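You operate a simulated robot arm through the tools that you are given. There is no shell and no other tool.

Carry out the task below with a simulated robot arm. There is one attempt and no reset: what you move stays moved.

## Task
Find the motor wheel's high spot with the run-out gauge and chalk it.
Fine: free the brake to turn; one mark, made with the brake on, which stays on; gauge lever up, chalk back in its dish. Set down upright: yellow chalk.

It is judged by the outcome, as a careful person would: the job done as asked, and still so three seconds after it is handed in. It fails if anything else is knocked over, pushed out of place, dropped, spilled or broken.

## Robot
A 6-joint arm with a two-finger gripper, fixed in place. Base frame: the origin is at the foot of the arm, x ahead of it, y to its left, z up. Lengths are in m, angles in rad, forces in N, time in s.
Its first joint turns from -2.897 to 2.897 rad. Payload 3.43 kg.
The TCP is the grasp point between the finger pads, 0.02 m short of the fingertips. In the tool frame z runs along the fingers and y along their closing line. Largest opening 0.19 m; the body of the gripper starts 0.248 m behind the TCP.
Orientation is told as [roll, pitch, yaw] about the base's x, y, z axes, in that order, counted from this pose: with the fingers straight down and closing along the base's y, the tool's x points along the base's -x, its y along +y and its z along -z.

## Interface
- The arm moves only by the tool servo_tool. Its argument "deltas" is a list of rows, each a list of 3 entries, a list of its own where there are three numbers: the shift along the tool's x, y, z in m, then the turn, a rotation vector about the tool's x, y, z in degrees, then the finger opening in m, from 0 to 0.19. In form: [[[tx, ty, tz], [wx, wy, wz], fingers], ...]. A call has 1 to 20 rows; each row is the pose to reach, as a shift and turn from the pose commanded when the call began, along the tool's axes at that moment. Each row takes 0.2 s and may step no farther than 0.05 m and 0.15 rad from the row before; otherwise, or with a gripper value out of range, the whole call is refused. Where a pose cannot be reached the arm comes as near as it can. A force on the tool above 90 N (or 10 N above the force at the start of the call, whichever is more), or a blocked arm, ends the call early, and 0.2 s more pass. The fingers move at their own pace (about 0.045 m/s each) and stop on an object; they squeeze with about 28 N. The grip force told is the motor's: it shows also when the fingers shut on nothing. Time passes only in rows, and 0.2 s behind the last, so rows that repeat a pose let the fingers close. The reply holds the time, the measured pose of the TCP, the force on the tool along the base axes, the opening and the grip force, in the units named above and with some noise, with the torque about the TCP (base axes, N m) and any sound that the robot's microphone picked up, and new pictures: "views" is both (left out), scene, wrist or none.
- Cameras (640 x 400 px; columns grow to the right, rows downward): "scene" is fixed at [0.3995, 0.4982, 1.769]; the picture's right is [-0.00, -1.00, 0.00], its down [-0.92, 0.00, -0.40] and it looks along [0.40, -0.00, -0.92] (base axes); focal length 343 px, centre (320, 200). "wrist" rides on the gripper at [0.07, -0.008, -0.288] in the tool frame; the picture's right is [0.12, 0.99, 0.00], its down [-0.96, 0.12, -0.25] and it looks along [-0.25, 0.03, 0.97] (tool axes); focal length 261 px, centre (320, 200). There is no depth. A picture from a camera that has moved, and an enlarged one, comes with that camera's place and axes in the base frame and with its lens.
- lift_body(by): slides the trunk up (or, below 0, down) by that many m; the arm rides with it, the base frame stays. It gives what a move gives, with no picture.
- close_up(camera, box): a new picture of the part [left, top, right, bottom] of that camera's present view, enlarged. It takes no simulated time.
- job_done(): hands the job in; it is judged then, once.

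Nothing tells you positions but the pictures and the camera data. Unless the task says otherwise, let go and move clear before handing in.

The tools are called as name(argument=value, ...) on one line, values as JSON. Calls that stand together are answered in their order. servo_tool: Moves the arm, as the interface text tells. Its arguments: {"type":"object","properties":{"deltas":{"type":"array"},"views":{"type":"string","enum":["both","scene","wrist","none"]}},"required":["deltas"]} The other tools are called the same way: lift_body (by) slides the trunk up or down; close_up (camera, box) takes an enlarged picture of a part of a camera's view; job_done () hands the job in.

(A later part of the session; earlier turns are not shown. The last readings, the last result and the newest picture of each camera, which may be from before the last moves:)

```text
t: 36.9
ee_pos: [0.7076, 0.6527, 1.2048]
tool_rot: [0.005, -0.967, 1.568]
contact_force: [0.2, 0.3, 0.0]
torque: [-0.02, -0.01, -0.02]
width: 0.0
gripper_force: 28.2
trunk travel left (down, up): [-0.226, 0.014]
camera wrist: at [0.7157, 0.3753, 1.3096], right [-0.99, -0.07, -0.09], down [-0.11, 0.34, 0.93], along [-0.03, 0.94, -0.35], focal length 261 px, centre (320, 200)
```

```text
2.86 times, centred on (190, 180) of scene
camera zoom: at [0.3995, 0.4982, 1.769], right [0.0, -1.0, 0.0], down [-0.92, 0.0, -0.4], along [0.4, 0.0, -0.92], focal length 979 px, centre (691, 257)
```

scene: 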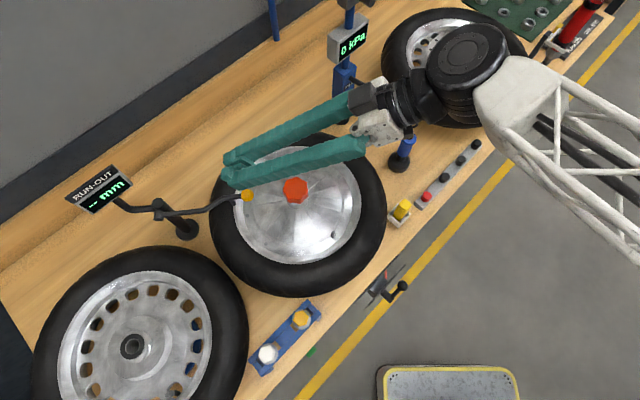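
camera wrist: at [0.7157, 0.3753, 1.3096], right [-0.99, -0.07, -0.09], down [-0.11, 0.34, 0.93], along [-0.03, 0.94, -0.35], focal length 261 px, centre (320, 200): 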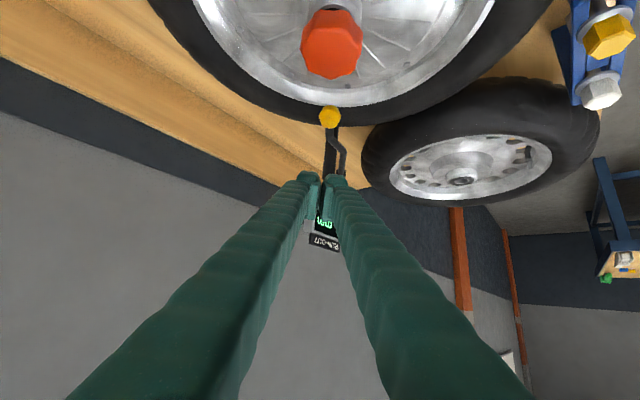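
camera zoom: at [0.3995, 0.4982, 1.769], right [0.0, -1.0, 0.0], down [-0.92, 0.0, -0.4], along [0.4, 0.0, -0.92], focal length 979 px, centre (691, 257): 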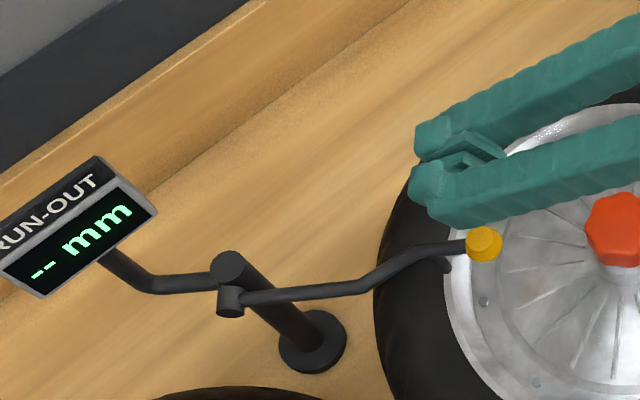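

The lever has settled lower (ball near z 1.09) but the display still reads "--". I'll press the ball down gently from above until the probe seats.

servo_tool(deltas=[[[0.0206, 0.001, 0.0142], [0, 0, 0], 0.0], [[0.0412, 0.002, 0.0284], [0, 0, 0], 0.0], [[0.0519, 0.002, 0.0357], [0, 0, 0], 0.0]])

close_up(camera="scene", box=[60, 110, 290, 270])

```text
t: 37.7
ee_pos: [0.7034, 0.6521, 1.1395]
tool_rot: [0.005, -0.967, 1.567]
contact_force: [0.5, 1.1, 0.0]
torque: [0.0, 0.01, -0.05]
width: 0.0001
gripper_force: 27.8
trunk travel left (down, up): [-0.226, 0.014]
camera wrist: at [0.7117, 0.3746, 1.2442], right [-0.99, -0.07, -0.09], down [-0.11, 0.34, 0.93], along [-0.03, 0.94, -0.35], focal length 261 px, centre (320, 200)
```

scene: 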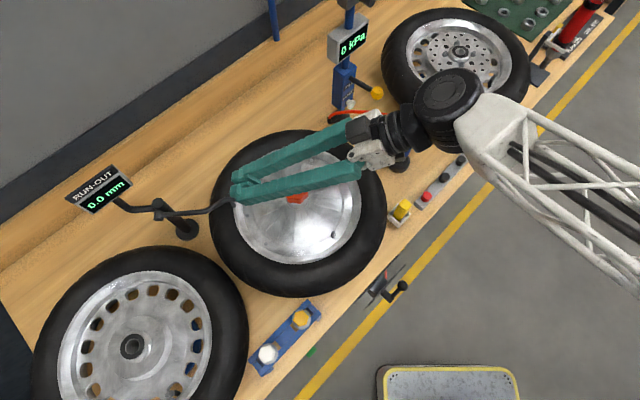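
wrist: 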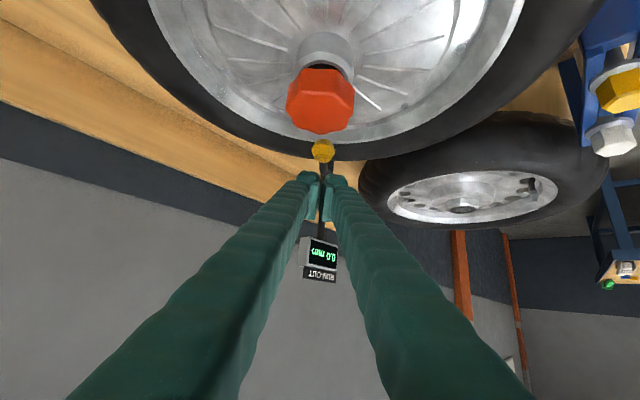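

```text
2.50 times, centred on (175, 190) of scene
camera zoom: at [0.3995, 0.4982, 1.769], right [0.0, -1.0, 0.0], down [-0.92, 0.0, -0.4], along [0.4, 0.0, -0.92], focal length 857 px, centre (682, 225)
```

zoom: 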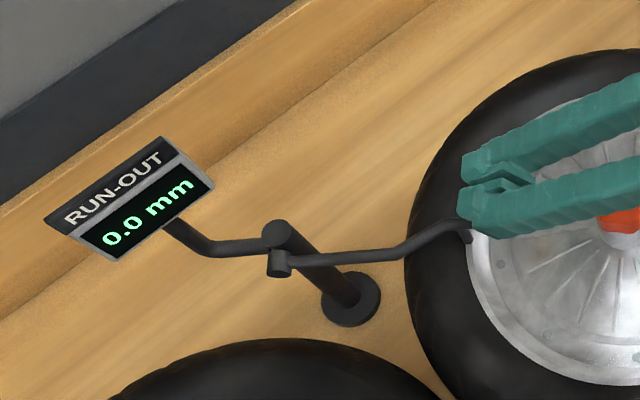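

The gauge now reads "0.0 mm" – the lever is down on the wheel. I'll back away upward and toward the robot to get a clear look at it.

servo_tool(deltas=[[[-0.03, 0.0, -0.025], [0, 0, 0], 0.0], [[-0.06, 0.0, -0.055], [0, 0, 0], 0.0], [[-0.08, 0.02, -0.1], [0, 0, 0], 0.0], [[-0.09, 0.05, -0.135], [0, 0, 0], 0.0], [[-0.1, 0.08, -0.17], [0, 0, 0], 0.0], [[-0.1, 0.12, -0.2], [0, 0, 0], 0.0]])

close_up(camera="scene", box=[60, 110, 400, 310])

close_up(camera="scene", box=[60, 150, 180, 230])

close_up(camera="wrist", box=[100, 0, 400, 200])

```text
refused: row 3 steps farther than a row can; nothing moved
```

```text
1.88 times, centred on (230, 210) of scene
camera zoom: at [0.3995, 0.4982, 1.769], right [0.0, -1.0, 0.0], down [-0.92, 0.0, -0.4], along [0.4, 0.0, -0.92], focal length 645 px, centre (489, 181)
```

zoom: 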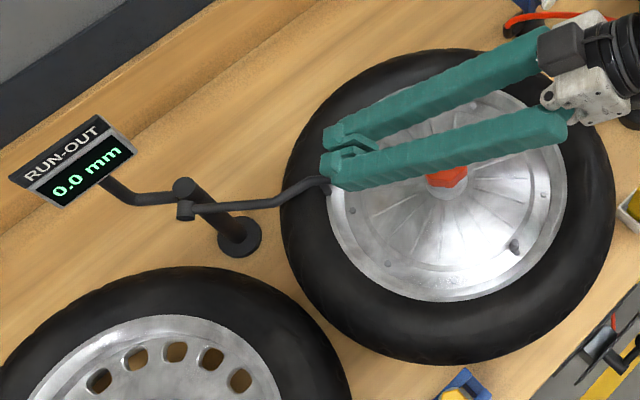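

```text
5.00 times, centred on (120, 190) of scene
camera zoom: at [0.3995, 0.4982, 1.769], right [0.0, -1.0, 0.0], down [-0.92, 0.0, -0.4], along [0.4, 0.0, -0.92], focal length 1713 px, centre (1320, 250)
```

zoom: 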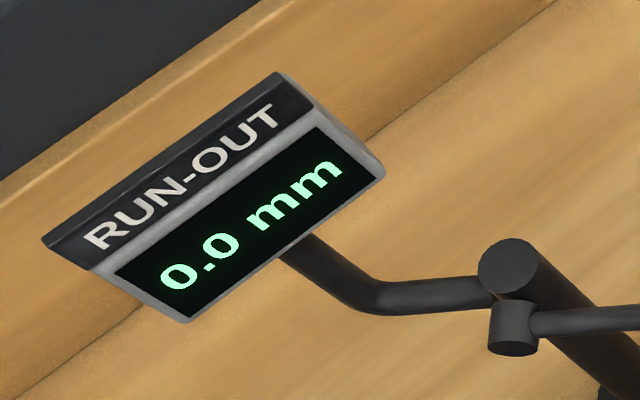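

```text
2.00 times, centred on (250, 100) of wrist
camera zoom: at [0.7117, 0.3746, 1.2442], right [-0.99, -0.07, -0.09], down [-0.11, 0.34, 0.93], along [-0.03, 0.94, -0.35], focal length 521 px, centre (460, 400)
```

zoom: 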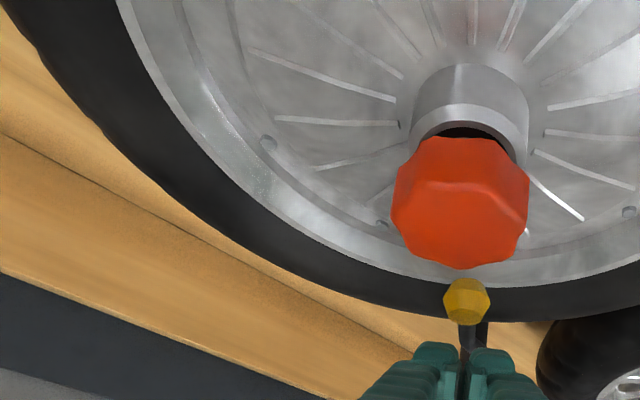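

servo_tool(deltas=[[[-0.0275, 0.0, -0.019], [0, 0, 0], 0.0], [[-0.055, 0.0, -0.038], [0, 0, 0], 0.0], [[-0.0824, 0.01, -0.0567], [0, 0, 0], 0.0], [[-0.068, 0.03, -0.078], [0, 0, 0], 0.0], [[-0.054, 0.06, -0.099], [0, 0, 0], 0.0], [[-0.04, 0.09, -0.12], [0, 0, 0], 0.0], [[-0.026, 0.12, -0.141], [0, 0, 0], 0.0]])

close_up(camera="scene", box=[60, 110, 400, 310])

close_up(camera="scene", box=[60, 150, 180, 230])

close_up(camera="wrist", box=[100, 0, 400, 200])

```text
t: 39.3
ee_pos: [0.5858, 0.5507, 1.2403]
tool_rot: [0.009, -0.965, 1.566]
contact_force: [-0.1, -0.4, -1.4]
torque: [0.08, 0.07, 0.09]
width: 0.0
gripper_force: 28.0
trunk travel left (down, up): [-0.226, 0.014]
camera wrist: at [0.5938, 0.274, 1.3457], right [-0.99, -0.07, -0.09], down [-0.11, 0.34, 0.93], along [-0.03, 0.94, -0.35], focal length 261 px, centre (320, 200)
```

scene: 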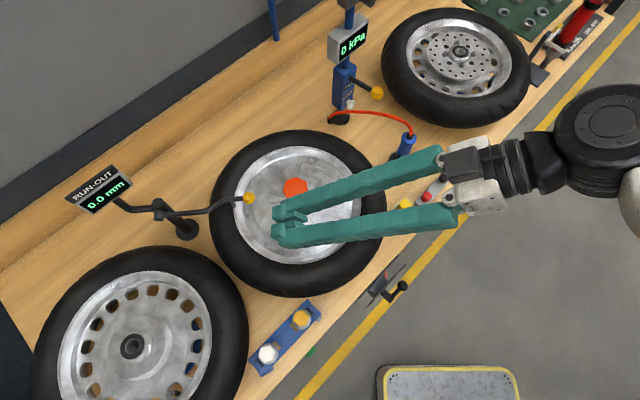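
wrist: 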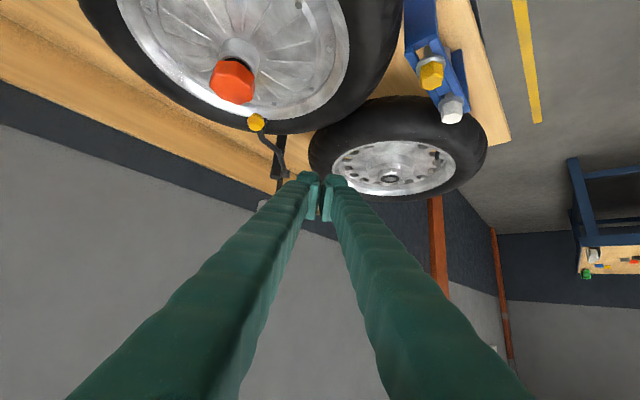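

```text
1.88 times, centred on (230, 210) of scene
camera zoom: at [0.3995, 0.4982, 1.769], right [0.0, -1.0, 0.0], down [-0.92, 0.0, -0.4], along [0.4, 0.0, -0.92], focal length 645 px, centre (489, 181)
```

zoom: 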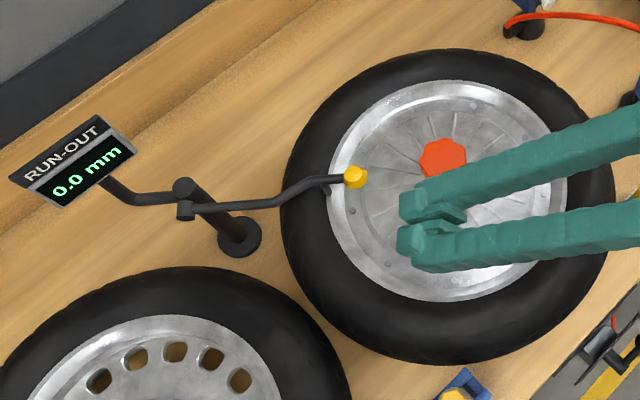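

```text
5.00 times, centred on (120, 190) of scene
camera zoom: at [0.3995, 0.4982, 1.769], right [0.0, -1.0, 0.0], down [-0.92, 0.0, -0.4], along [0.4, 0.0, -0.92], focal length 1713 px, centre (1320, 250)
```

zoom: 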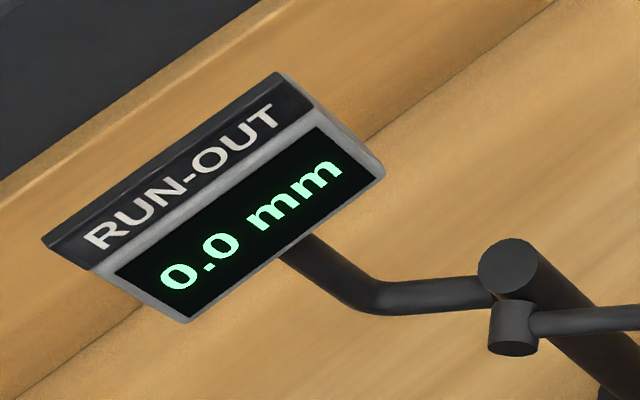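

```text
2.00 times, centred on (250, 100) of wrist
camera zoom: at [0.5938, 0.274, 1.3457], right [-0.99, -0.07, -0.09], down [-0.11, 0.34, 0.93], along [-0.03, 0.94, -0.35], focal length 521 px, centre (460, 400)
```

zoom: 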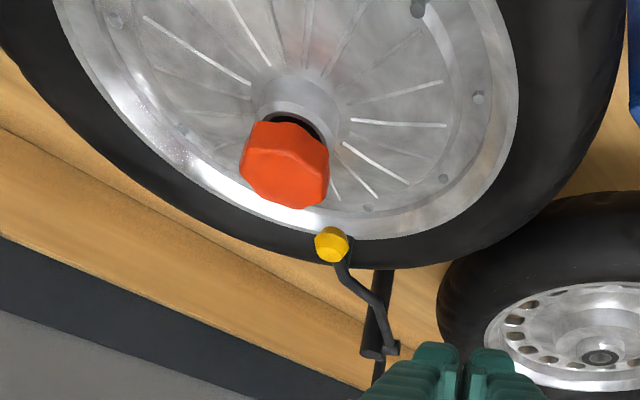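

The lever stays down reading 0.0 mm. Now I'll set the tool vertical over the front of the tyre so I can turn the wheel by friction with a light press of the closed fingertips.

servo_tool(deltas=[[[0.0116, 0, -0.009], [2.42, 5.83, 4.6], 0.0], [[0.0232, 0, -0.018], [4.84, 11.67, 9.2], 0.0], [[0.0348, -0.001, -0.027], [7.25, 17.5, 13.8], 0.0], [[0.0464, -0.002, -0.036], [9.67, 23.3, 18.4], 0.0], [[0.058, -0.002, -0.045], [12.1, 29.2, 23.0], 0.0], [[0.0696, -0.003, -0.054], [14.5, 35.0, 27.6], 0.0], [[0.0812, -0.003, -0.063], [16.9, 40.8, 32.2], 0.0], [[0.0928, -0.004, -0.072], [19.3, 46.7, 36.8], 0.0], [[0.1044, -0.004, -0.081], [21.76, 52.5, 41.4], 0.0]])

close_up(camera="wrist", box=[160, 180, 480, 400])

```text
t: 41.3
ee_pos: [0.588, 0.4216, 1.2034]
tool_rot: [0.0, 0.004, 0.785]
contact_force: [-1.0, -0.1, -0.1]
torque: [0.13, -0.12, 0.0]
width: 0.0003
gripper_force: 28.3
trunk travel left (down, up): [-0.226, 0.014]
camera wrist: at [0.5446, 0.3656, 1.4906], right [-0.79, 0.62, 0.0], down [0.6, 0.76, 0.24], along [0.15, 0.19, -0.97], focal length 261 px, centre (320, 200)
```

scene: 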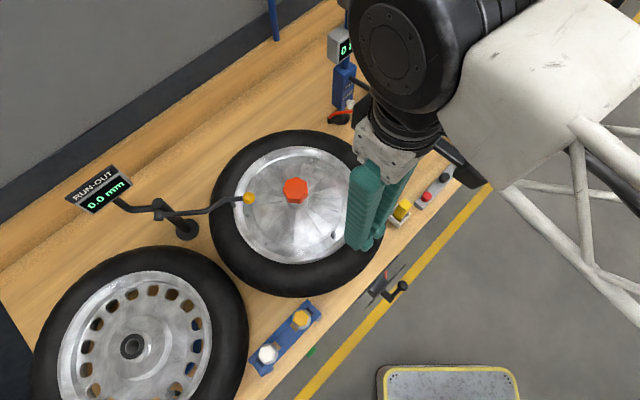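
wrist: 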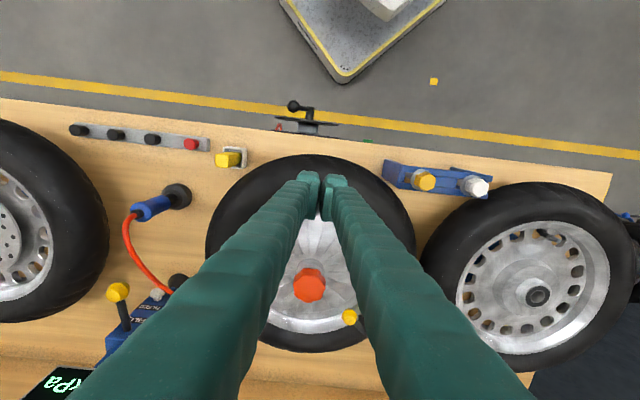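

```text
1.82 times, centred on (320, 290) of wrist
camera zoom: at [0.5446, 0.3656, 1.4906], right [-0.79, 0.62, 0.0], down [0.6, 0.76, 0.24], along [0.15, 0.19, -0.97], focal length 474 px, centre (320, 36)
```

zoom: 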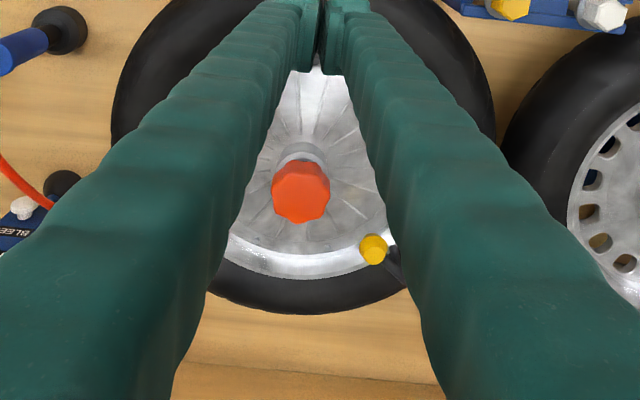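

I'll descend onto the tyre's sidewall at the front, in small steps, until I feel light contact.

servo_tool(deltas=[[[0, 0, 0.045], [0, 0, 0], 0.0], [[0, 0, 0.09], [0, 0, 0], 0.0], [[0, 0, 0.12], [0, 0, 0], 0.0], [[0, 0, 0.13], [0, 0, 0], 0.0], [[0, 0, 0.135], [0, 0, 0], 0.0], [[0, 0, 0.14], [0, 0, 0], 0.0]], views="none")

```text
t: 42.7
ee_pos: [0.5869, 0.4233, 1.0655]
tool_rot: [0.001, -0.002, 0.787]
contact_force: [3.0, 1.5, 38.7]
torque: [0.3, -0.33, -0.13]
width: 0.006
gripper_force: 34.4
trunk travel left (down, up): [-0.226, 0.014]
```

Contact is at tip height about 1.046 (39 N, a bit heavy). I'll ease off 2 mm and drag along the tyre circle to the left to see whether the wheel turns.

servo_tool(deltas=[[[0, 0, -0.002], [0, 0, 0], 0.0], [[-0.0018, 0.0245, -0.002], [0, 0, 0], 0.0], [[-0.0071, 0.0495, -0.002], [0, 0, 0], 0.0], [[-0.0158, 0.0735, -0.002], [0, 0, 0], 0.0], [[-0.0277, 0.096, -0.002], [0, 0, 0], 0.0]], views="scene")

close_up(camera="scene", box=[60, 150, 180, 230])

close_up(camera="scene", box=[200, 120, 400, 300])

```text
t: 43.9
ee_pos: [0.5363, 0.5113, 1.0649]
tool_rot: [0.002, -0.001, 0.789]
contact_force: [-0.3, 4.8, 47.4]
torque: [0.01, -0.62, 0.81]
width: 0.0001
gripper_force: 34.2
trunk travel left (down, up): [-0.226, 0.014]
```

scene: 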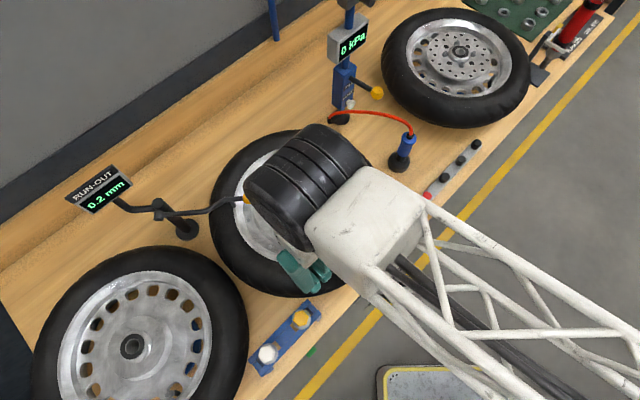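

```text
5.00 times, centred on (120, 190) of scene
camera zoom: at [0.3995, 0.4982, 1.769], right [0.0, -1.0, 0.0], down [-0.92, 0.0, -0.4], along [0.4, 0.0, -0.92], focal length 1713 px, centre (1320, 250)
```

zoom: 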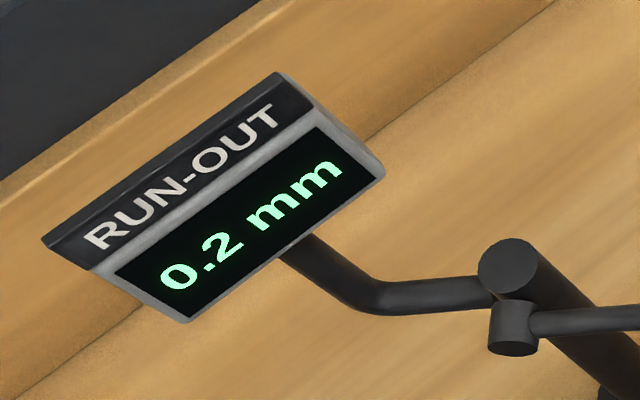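

```text
2.22 times, centred on (300, 210) of scene
camera zoom: at [0.3995, 0.4982, 1.769], right [0.0, -1.0, 0.0], down [-0.92, 0.0, -0.4], along [0.4, 0.0, -0.92], focal length 761 px, centre (364, 178)
```

zoom: 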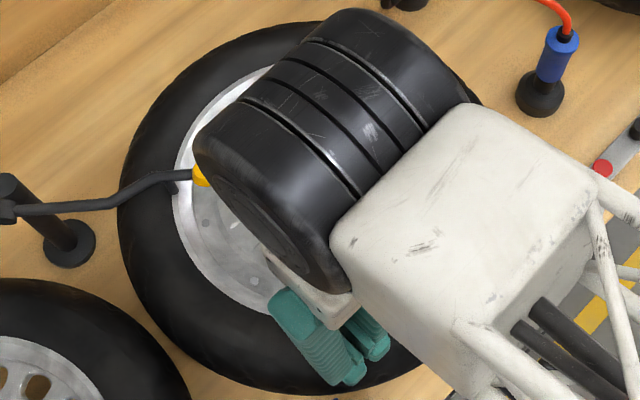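

The wheel turns with the drag and the gauge now reads 0.2 mm. I'll keep turning in steps of about 16° and read the display each time.

servo_tool(deltas=[[[-0.0151, 0.0207, -0.0015], [0, 0, 0], 0.0], [[-0.0328, 0.039, -0.0015], [0, 0, 0], 0.0]], views="scene")

close_up(camera="scene", box=[60, 150, 180, 230])

close_up(camera="scene", box=[200, 120, 400, 300])

```text
t: 44.5
ee_pos: [0.5335, 0.5605, 1.0665]
tool_rot: [0.002, 0.002, 0.789]
contact_force: [-0.2, 3.1, 37.1]
torque: [0.03, -0.51, 0.6]
width: 0.0
gripper_force: 34.5
trunk travel left (down, up): [-0.226, 0.014]
```

scene: 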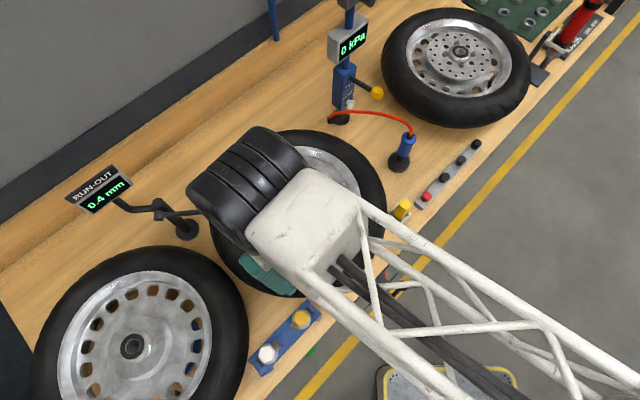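

```text
5.00 times, centred on (120, 190) of scene
camera zoom: at [0.3995, 0.4982, 1.769], right [0.0, -1.0, 0.0], down [-0.92, 0.0, -0.4], along [0.4, 0.0, -0.92], focal length 1713 px, centre (1320, 250)
```

zoom: 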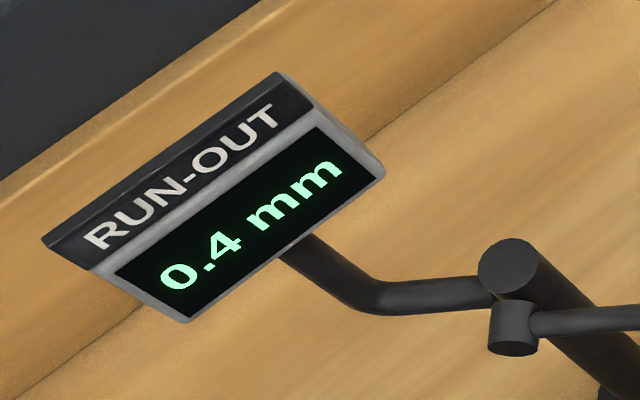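

```text
2.22 times, centred on (300, 210) of scene
camera zoom: at [0.3995, 0.4982, 1.769], right [0.0, -1.0, 0.0], down [-0.92, 0.0, -0.4], along [0.4, 0.0, -0.92], focal length 761 px, centre (364, 178)
```

zoom: 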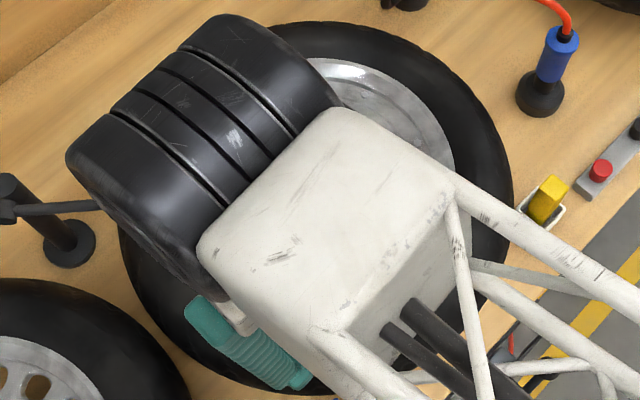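

servo_tool(deltas=[[[-0.0201, 0.0157, -0.001], [0, 0, 0], 0.0], [[-0.0422, 0.0285, -0.001], [0, 0, 0], 0.0]], views="scene")

close_up(camera="scene", box=[60, 150, 180, 230])

close_up(camera="scene", box=[200, 120, 400, 300])

```text
t: 45.1
ee_pos: [0.5436, 0.6112, 1.0659]
tool_rot: [0.001, 0.005, 0.785]
contact_force: [-0.2, -0.3, 0.4]
torque: [0.14, -0.03, 0.05]
width: 0.0
gripper_force: 34.3
trunk travel left (down, up): [-0.226, 0.014]
```

scene: 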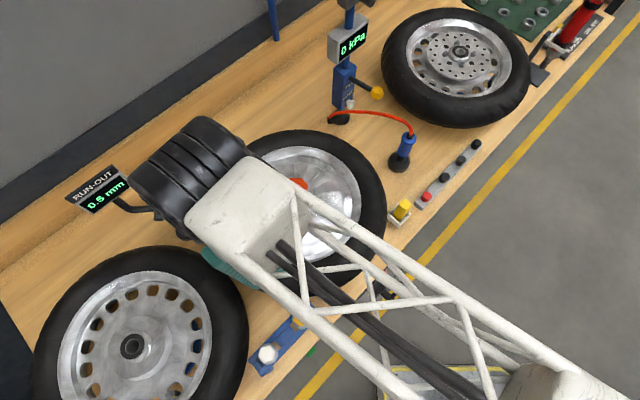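

```text
5.00 times, centred on (120, 190) of scene
camera zoom: at [0.3995, 0.4982, 1.769], right [0.0, -1.0, 0.0], down [-0.92, 0.0, -0.4], along [0.4, 0.0, -0.92], focal length 1713 px, centre (1320, 250)
```

zoom: 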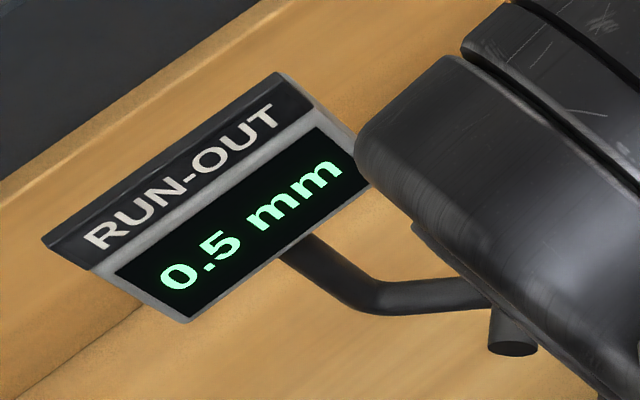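

```text
2.22 times, centred on (300, 210) of scene
camera zoom: at [0.3995, 0.4982, 1.769], right [0.0, -1.0, 0.0], down [-0.92, 0.0, -0.4], along [0.4, 0.0, -0.92], focal length 761 px, centre (364, 178)
```

zoom: 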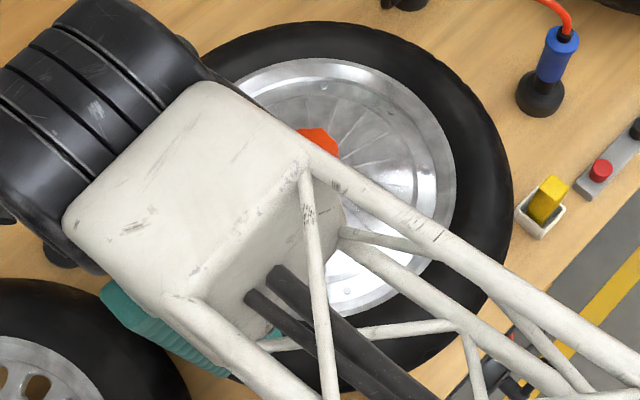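

Reading is 0.5 mm and rising. I'll lift, return to the right side of the tyre and take another stroke.

servo_tool(deltas=[[[0, 0, -0.03], [0, 0, 0], 0.0], [[0.002, -0.02, -0.06], [0, 0, 0], 0.0], [[0.006, -0.06, -0.065], [0, 0, 0], 0.0], [[0.012, -0.105, -0.065], [0, 0, 0], 0.0], [[0.018, -0.15, -0.065], [0, 0, 0], 0.0], [[0.024, -0.195, -0.065], [0, 0, 0], 0.0], [[0.03, -0.24, -0.065], [0, 0, 0], 0.0], [[0.036, -0.285, -0.065], [0, 0, 0], 0.0], [[0.037, -0.3044, -0.045], [0, 0, 0], 0.0], [[0.037, -0.3044, -0.02], [0, 0, 0], 0.0], [[0.037, -0.3044, -0.008], [0, 0, 0], 0.0]])

close_up(camera="scene", box=[60, 110, 400, 310])

```text
t: 47.5
ee_pos: [0.7353, 0.3665, 1.0729]
tool_rot: [0.002, 0.004, 0.786]
contact_force: [-1.0, 0.1, -0.4]
torque: [0.0, -0.01, 0.0]
width: 0.0002
gripper_force: 34.1
trunk travel left (down, up): [-0.226, 0.014]
camera wrist: at [0.6918, 0.3108, 1.3604], right [-0.79, 0.62, 0.0], down [0.6, 0.76, 0.24], along [0.15, 0.19, -0.97], focal length 261 px, centre (320, 200)
```

scene: 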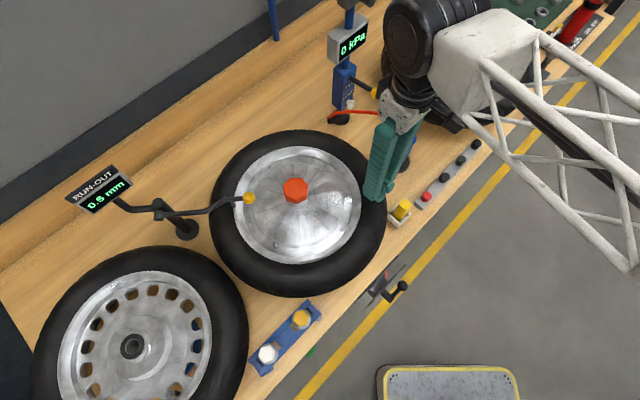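
wrist: 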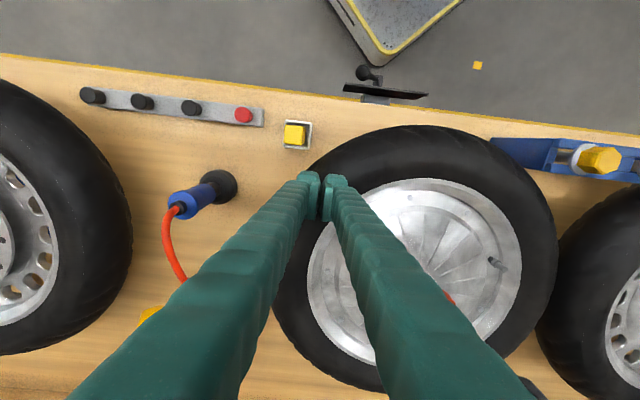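

```text
1.88 times, centred on (230, 210) of scene
camera zoom: at [0.3995, 0.4982, 1.769], right [0.0, -1.0, 0.0], down [-0.92, 0.0, -0.4], along [0.4, 0.0, -0.92], focal length 645 px, centre (489, 181)
```

zoom: 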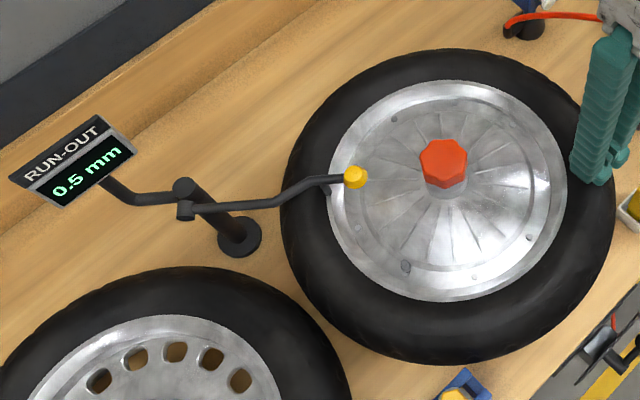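

servo_tool(deltas=[[[0, 0, 0.004], [0, 0, 0], 0.0], [[0, 0, 0.006], [0, 0, 0], 0.0], [[0, 0, 0.007], [0, 0, 0], 0.0]], views="none")

```text
t: 48.3
ee_pos: [0.7331, 0.3693, 1.0653]
tool_rot: [0.002, 0.004, 0.786]
contact_force: [0.3, 0.4, 1.4]
torque: [0.01, -0.01, -0.08]
width: 0.0
gripper_force: 34.2
trunk travel left (down, up): [-0.226, 0.014]
```

servo_tool(deltas=[[[0, 0, 0.001], [0, 0, 0], 0.0], [[0, 0, 0.002], [0, 0, 0], 0.0]], views="none")

```text
t: 48.9
ee_pos: [0.7337, 0.3694, 1.0653]
tool_rot: [-0.001, 0.001, 0.786]
contact_force: [-0.9, -5.5, 18.0]
torque: [0.11, 0.07, 0.18]
width: 0.0001
gripper_force: 34.7
trunk travel left (down, up): [-0.226, 0.014]
```

servo_tool(deltas=[[[0.0183, 0.0177, 0.0005], [0, 0, 0], 0.0], [[0.034, 0.0378, 0.0005], [0, 0, 0], 0.0]], views="scene")

close_up(camera="scene", box=[60, 110, 400, 310])

```text
t: 49.5
ee_pos: [0.6786, 0.375, 1.0658]
tool_rot: [0.003, 0.0, 0.789]
contact_force: [-7.7, -7.2, 54.3]
torque: [0.56, 0.43, 0.92]
width: 0.0
gripper_force: 34.3
trunk travel left (down, up): [-0.226, 0.014]
```

scene: 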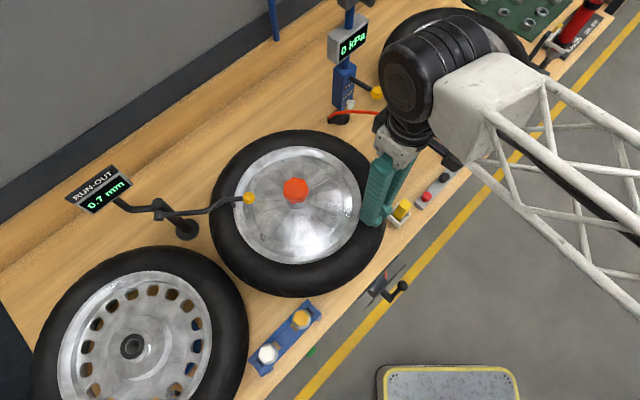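

```text
1.88 times, centred on (230, 210) of scene
camera zoom: at [0.3995, 0.4982, 1.769], right [0.0, -1.0, 0.0], down [-0.92, 0.0, -0.4], along [0.4, 0.0, -0.92], focal length 645 px, centre (489, 181)
```

zoom: 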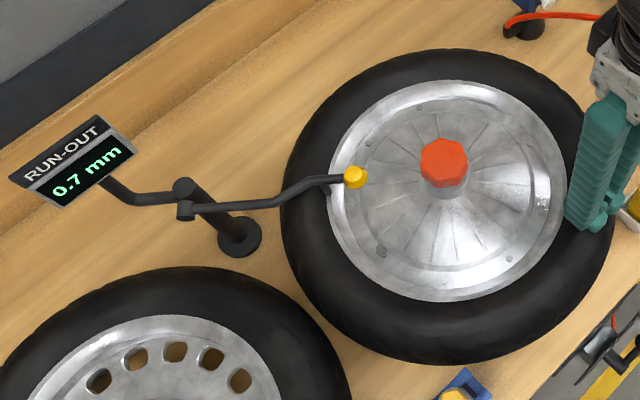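

servo_tool(deltas=[[[0.0128, 0.0221, -0.001], [0, 0, 0], 0.0], [[0.0224, 0.0457, -0.001], [0, 0, 0], 0.0]], views="scene")

close_up(camera="scene", box=[60, 110, 400, 310])

```text
t: 50.1
ee_pos: [0.6329, 0.3918, 1.0647]
tool_rot: [0.001, -0.001, 0.787]
contact_force: [-0.3, 4.6, 70.9]
torque: [0.55, -0.46, 0.28]
width: 0.006
gripper_force: 34.3
trunk travel left (down, up): [-0.226, 0.014]
```

scene: 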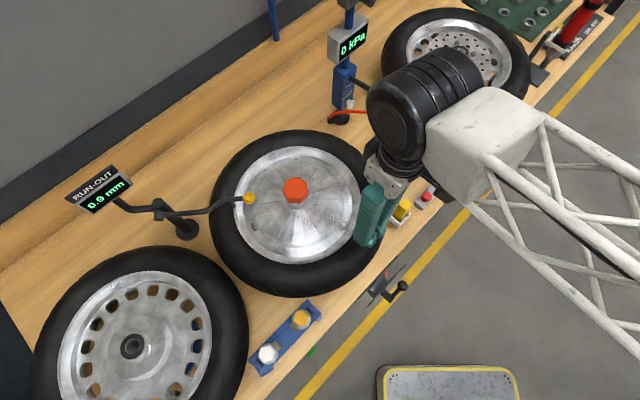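

```text
1.88 times, centred on (230, 210) of scene
camera zoom: at [0.3995, 0.4982, 1.769], right [0.0, -1.0, 0.0], down [-0.92, 0.0, -0.4], along [0.4, 0.0, -0.92], focal length 645 px, centre (489, 181)
```

zoom: 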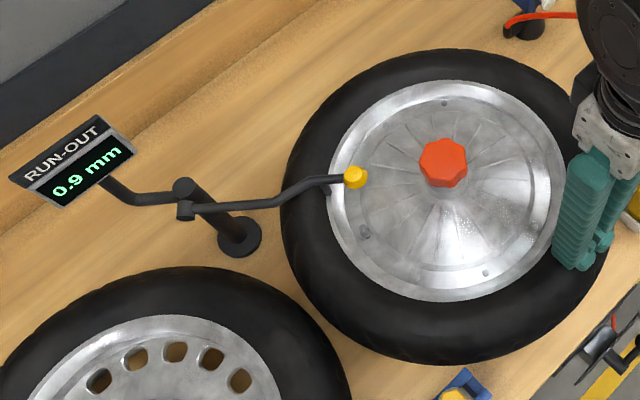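

servo_tool(deltas=[[[0.0062, 0.0248, -0.003], [0, 0, 0], 0.0], [[0.0088, 0.0502, -0.003], [0, 0, 0], 0.0]])

close_up(camera="scene", box=[60, 110, 400, 310])

close_up(camera="wrist", box=[200, 150, 480, 400])

```text
t: 50.7
ee_pos: [0.5906, 0.4179, 1.0657]
tool_rot: [0.002, 0.006, 0.787]
contact_force: [-8.4, -5.8, 38.8]
torque: [0.26, -0.15, 0.52]
width: 0.0058
gripper_force: 35.2
trunk travel left (down, up): [-0.226, 0.014]
camera wrist: at [0.5471, 0.3618, 1.353], right [-0.79, 0.62, 0.0], down [0.6, 0.76, 0.24], along [0.15, 0.19, -0.97], focal length 261 px, centre (320, 200)
```

scene: 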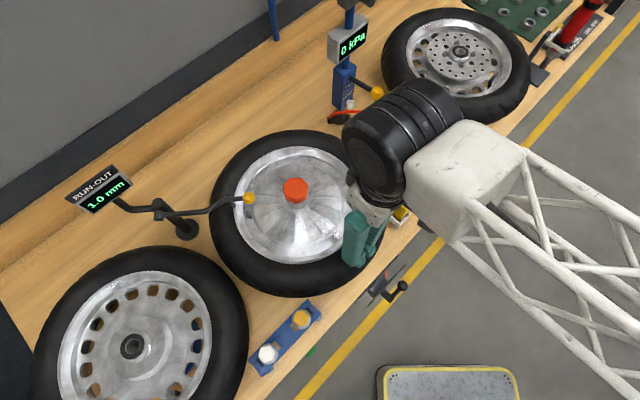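
wrist: 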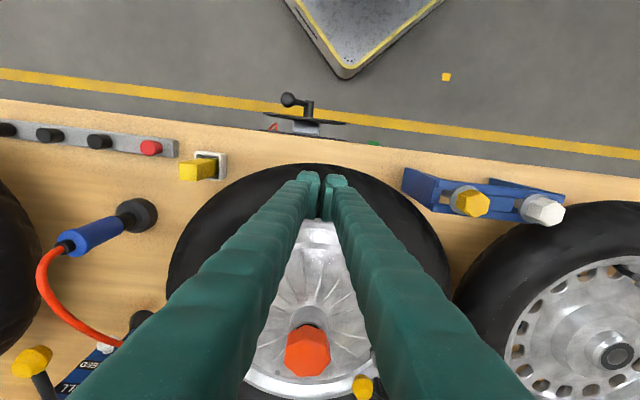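

```text
1.88 times, centred on (230, 210) of scene
camera zoom: at [0.3995, 0.4982, 1.769], right [0.0, -1.0, 0.0], down [-0.92, 0.0, -0.4], along [0.4, 0.0, -0.92], focal length 645 px, centre (489, 181)
```

zoom: 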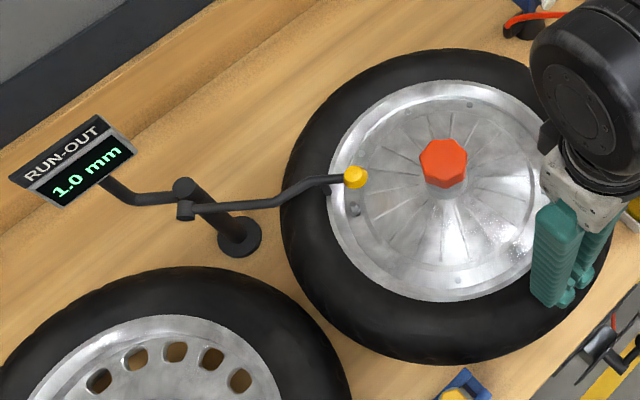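

```text
1.60 times, centred on (340, 275) of wrist
camera zoom: at [0.5471, 0.3618, 1.353], right [-0.79, 0.62, 0.0], down [0.6, 0.76, 0.24], along [0.15, 0.19, -0.97], focal length 417 px, centre (288, 80)
```

zoom: 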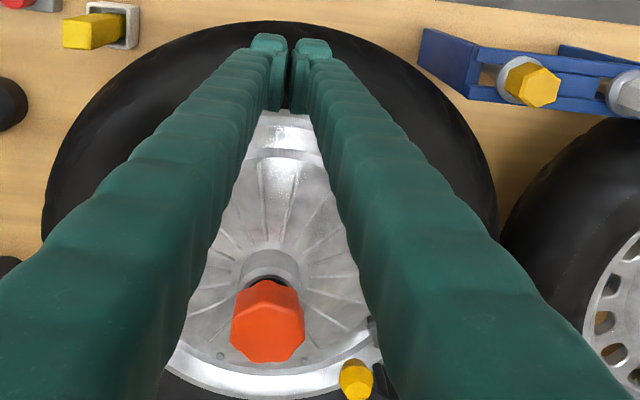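

close_up(camera="scene", box=[210, 170, 290, 240])

close_up(camera="wrist", box=[320, 340, 400, 400])

```text
5.71 times, centred on (250, 205) of scene
camera zoom: at [0.3995, 0.4982, 1.769], right [0.0, -1.0, 0.0], down [-0.92, 0.0, -0.4], along [0.4, 0.0, -0.92], focal length 1958 px, centre (720, 171)
```

zoom: 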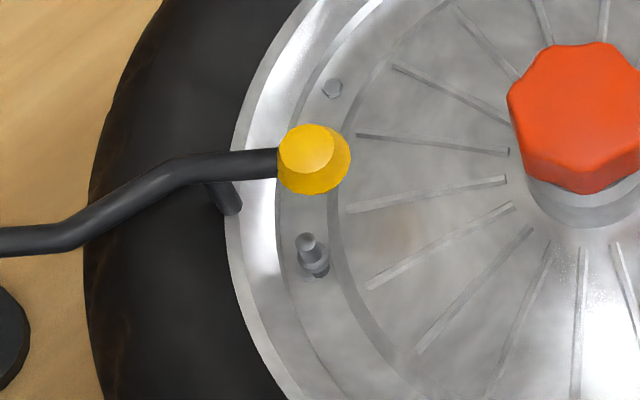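

```text
6.67 times, centred on (360, 370) of wrist
camera zoom: at [0.5471, 0.3618, 1.353], right [-0.79, 0.62, 0.0], down [0.6, 0.76, 0.24], along [0.15, 0.19, -0.97], focal length 1738 px, centre (53, -933)
```

zoom: 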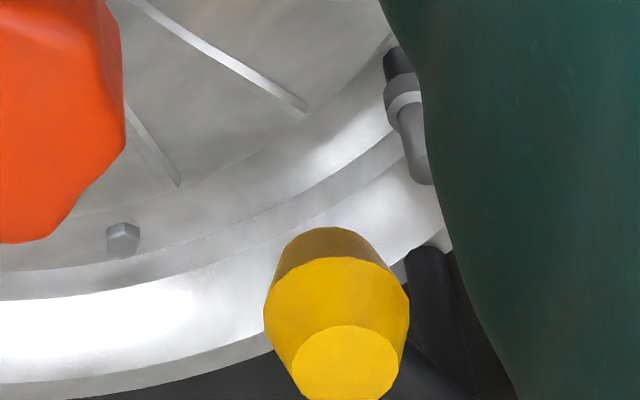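

servo_tool(deltas=[[[-0.0008, 0.0255, -0.0005], [0, 0, 0], 0.0], [[-0.0052, 0.0506, -0.0005], [0, 0, 0], 0.0]], views="scene")

close_up(camera="scene", box=[60, 110, 400, 310])

```text
t: 51.3
ee_pos: [0.5601, 0.4572, 1.0651]
tool_rot: [0.0, 0.004, 0.789]
contact_force: [-11.2, -3.5, 24.0]
torque: [0.22, 0.15, 0.39]
width: 0.006
gripper_force: 34.2
trunk travel left (down, up): [-0.226, 0.014]
```

scene: 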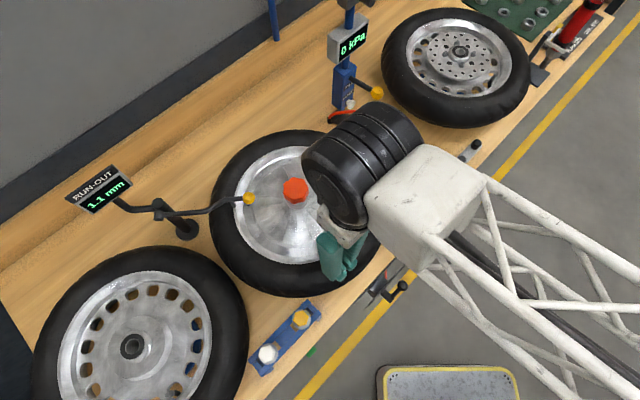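

```text
1.88 times, centred on (230, 210) of scene
camera zoom: at [0.3995, 0.4982, 1.769], right [0.0, -1.0, 0.0], down [-0.92, 0.0, -0.4], along [0.4, 0.0, -0.92], focal length 645 px, centre (489, 181)
```

zoom: 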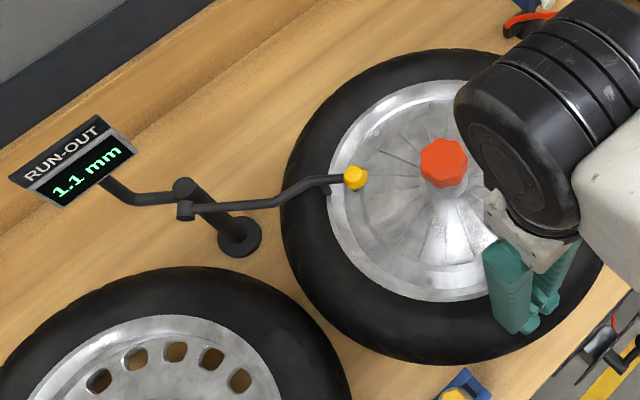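

servo_tool(deltas=[[[-0.0079, 0.0243, 0.0003], [0, 0, 0], 0.0], [[-0.0191, 0.0472, 0.0005], [0, 0, 0], 0.0]], views="scene")

close_up(camera="scene", box=[60, 110, 400, 310])

```text
t: 51.9
ee_pos: [0.5436, 0.5057, 1.0661]
tool_rot: [0.001, 0.005, 0.786]
contact_force: [-0.3, 0.5, 0.5]
torque: [0.09, 0.04, 0.01]
width: 0.0004
gripper_force: 34.4
trunk travel left (down, up): [-0.226, 0.014]
```

scene: 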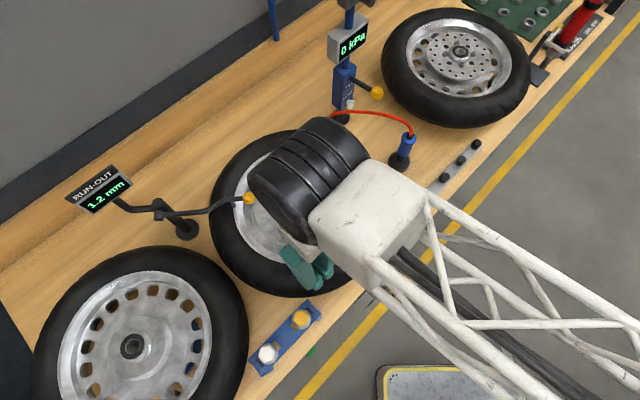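

```text
1.88 times, centred on (230, 210) of scene
camera zoom: at [0.3995, 0.4982, 1.769], right [0.0, -1.0, 0.0], down [-0.92, 0.0, -0.4], along [0.4, 0.0, -0.92], focal length 645 px, centre (489, 181)
```

zoom: 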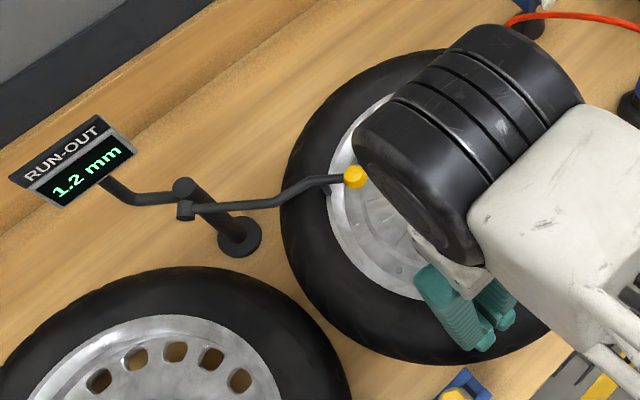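

Now 1.2 mm. I'll lift and reposition to the right for another stroke.

servo_tool(deltas=[[[0, 0, -0.03], [0, 0, 0], 0.0], [[-0.003, -0.02, -0.05], [0, 0, 0], 0.0], [[-0.01, -0.065, -0.05], [0, 0, 0], 0.0], [[-0.017, -0.11, -0.05], [0, 0, 0], 0.0], [[-0.025, -0.155, -0.05], [0, 0, 0], 0.0], [[-0.032, -0.2, -0.05], [0, 0, 0], 0.0], [[-0.0377, -0.23, -0.025], [0, 0, 0], 0.0], [[-0.0377, -0.23, -0.004], [0, 0, 0], 0.0], [[-0.0377, -0.23, 0.0005], [0, 0, 0], 0.0], [[-0.0377, -0.23, 0.002], [0, 0, 0], 0.0]])

close_up(camera="scene", box=[60, 110, 400, 310])

```text
t: 54.1
ee_pos: [0.7319, 0.37, 1.0648]
tool_rot: [0.001, 0.002, 0.786]
contact_force: [0.4, -2.7, 22.8]
torque: [0.27, 0.06, 0.02]
width: 0.0001
gripper_force: 34.1
trunk travel left (down, up): [-0.226, 0.014]
camera wrist: at [0.6868, 0.3132, 1.3525], right [-0.79, 0.62, 0.0], down [0.6, 0.76, 0.25], along [0.15, 0.19, -0.97], focal length 261 px, centre (320, 200)
```

scene: 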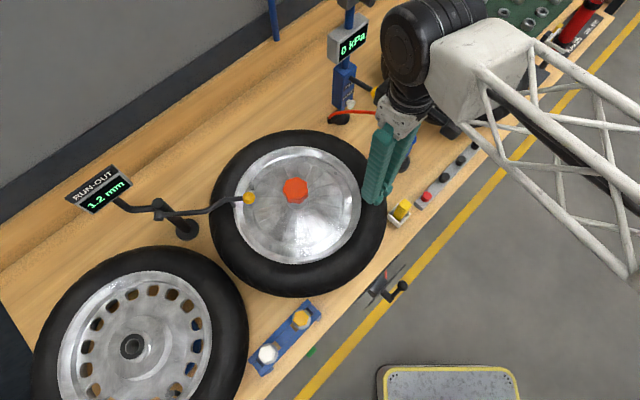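
wrist: 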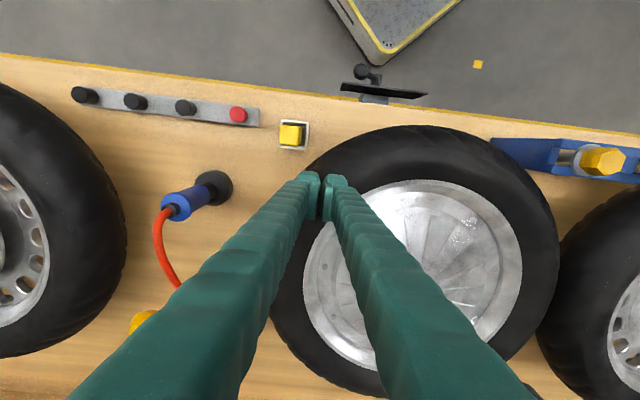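

```text
1.88 times, centred on (230, 210) of scene
camera zoom: at [0.3995, 0.4982, 1.769], right [0.0, -1.0, 0.0], down [-0.92, 0.0, -0.4], along [0.4, 0.0, -0.92], focal length 645 px, centre (489, 181)
```

zoom: 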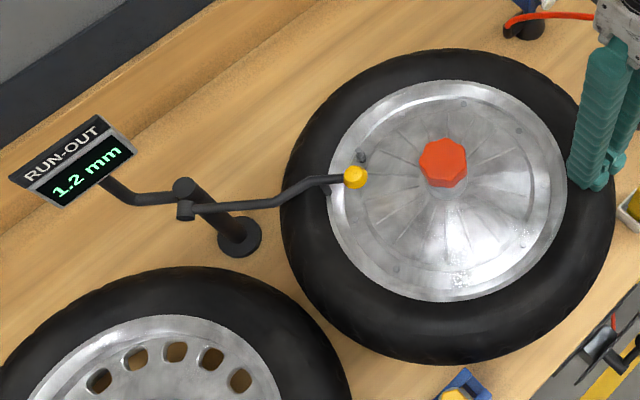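

servo_tool(deltas=[[[0.0183, 0.0177, 0.0], [0, 0, 0], 0.0]], views="scene")

close_up(camera="scene", box=[60, 110, 400, 310])

```text
t: 54.5
ee_pos: [0.7026, 0.3704, 1.0657]
tool_rot: [0.001, 0.005, 0.787]
contact_force: [0.2, -1.4, 16.0]
torque: [0.31, 0.11, 0.26]
width: 0.0001
gripper_force: 34.1
trunk travel left (down, up): [-0.226, 0.014]
```

scene: 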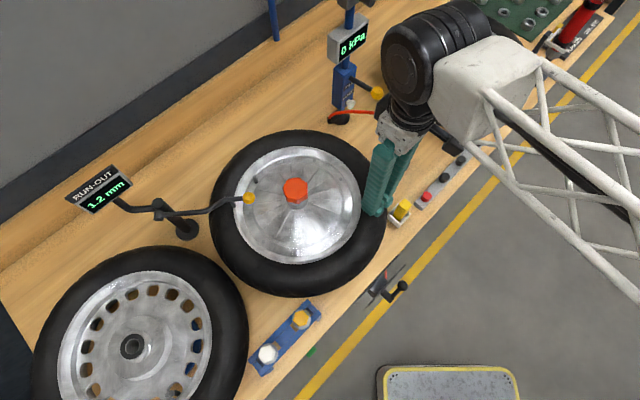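

```text
1.88 times, centred on (230, 210) of scene
camera zoom: at [0.3995, 0.4982, 1.769], right [0.0, -1.0, 0.0], down [-0.92, 0.0, -0.4], along [0.4, 0.0, -0.92], focal length 645 px, centre (489, 181)
```

zoom: 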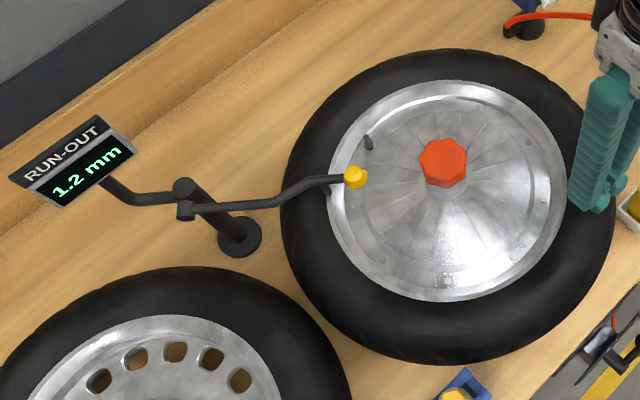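

servo_tool(deltas=[[[0.0157, 0.0201, 0.0003], [0, 0, 0], 0.0]], views="scene")

close_up(camera="scene", box=[60, 110, 400, 310])

```text
t: 54.9
ee_pos: [0.6784, 0.3721, 1.065]
tool_rot: [0.002, 0.001, 0.789]
contact_force: [-1.5, 3.2, 34.5]
torque: [0.6, 0.19, 0.53]
width: 0.0
gripper_force: 34.8
trunk travel left (down, up): [-0.226, 0.014]
```

scene: 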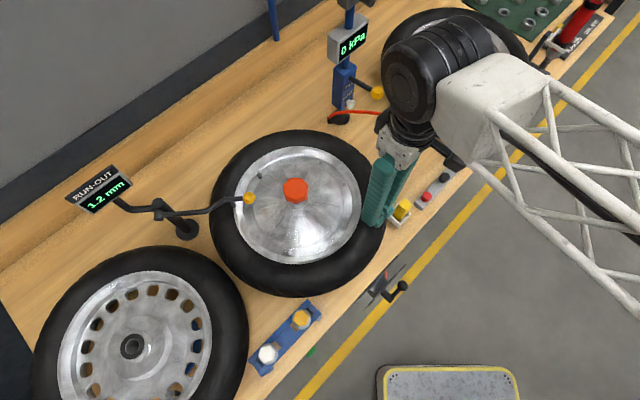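

```text
1.88 times, centred on (230, 210) of scene
camera zoom: at [0.3995, 0.4982, 1.769], right [0.0, -1.0, 0.0], down [-0.92, 0.0, -0.4], along [0.4, 0.0, -0.92], focal length 645 px, centre (489, 181)
```

zoom: 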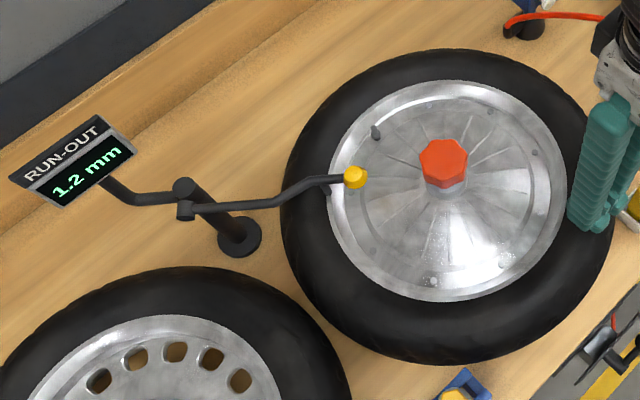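

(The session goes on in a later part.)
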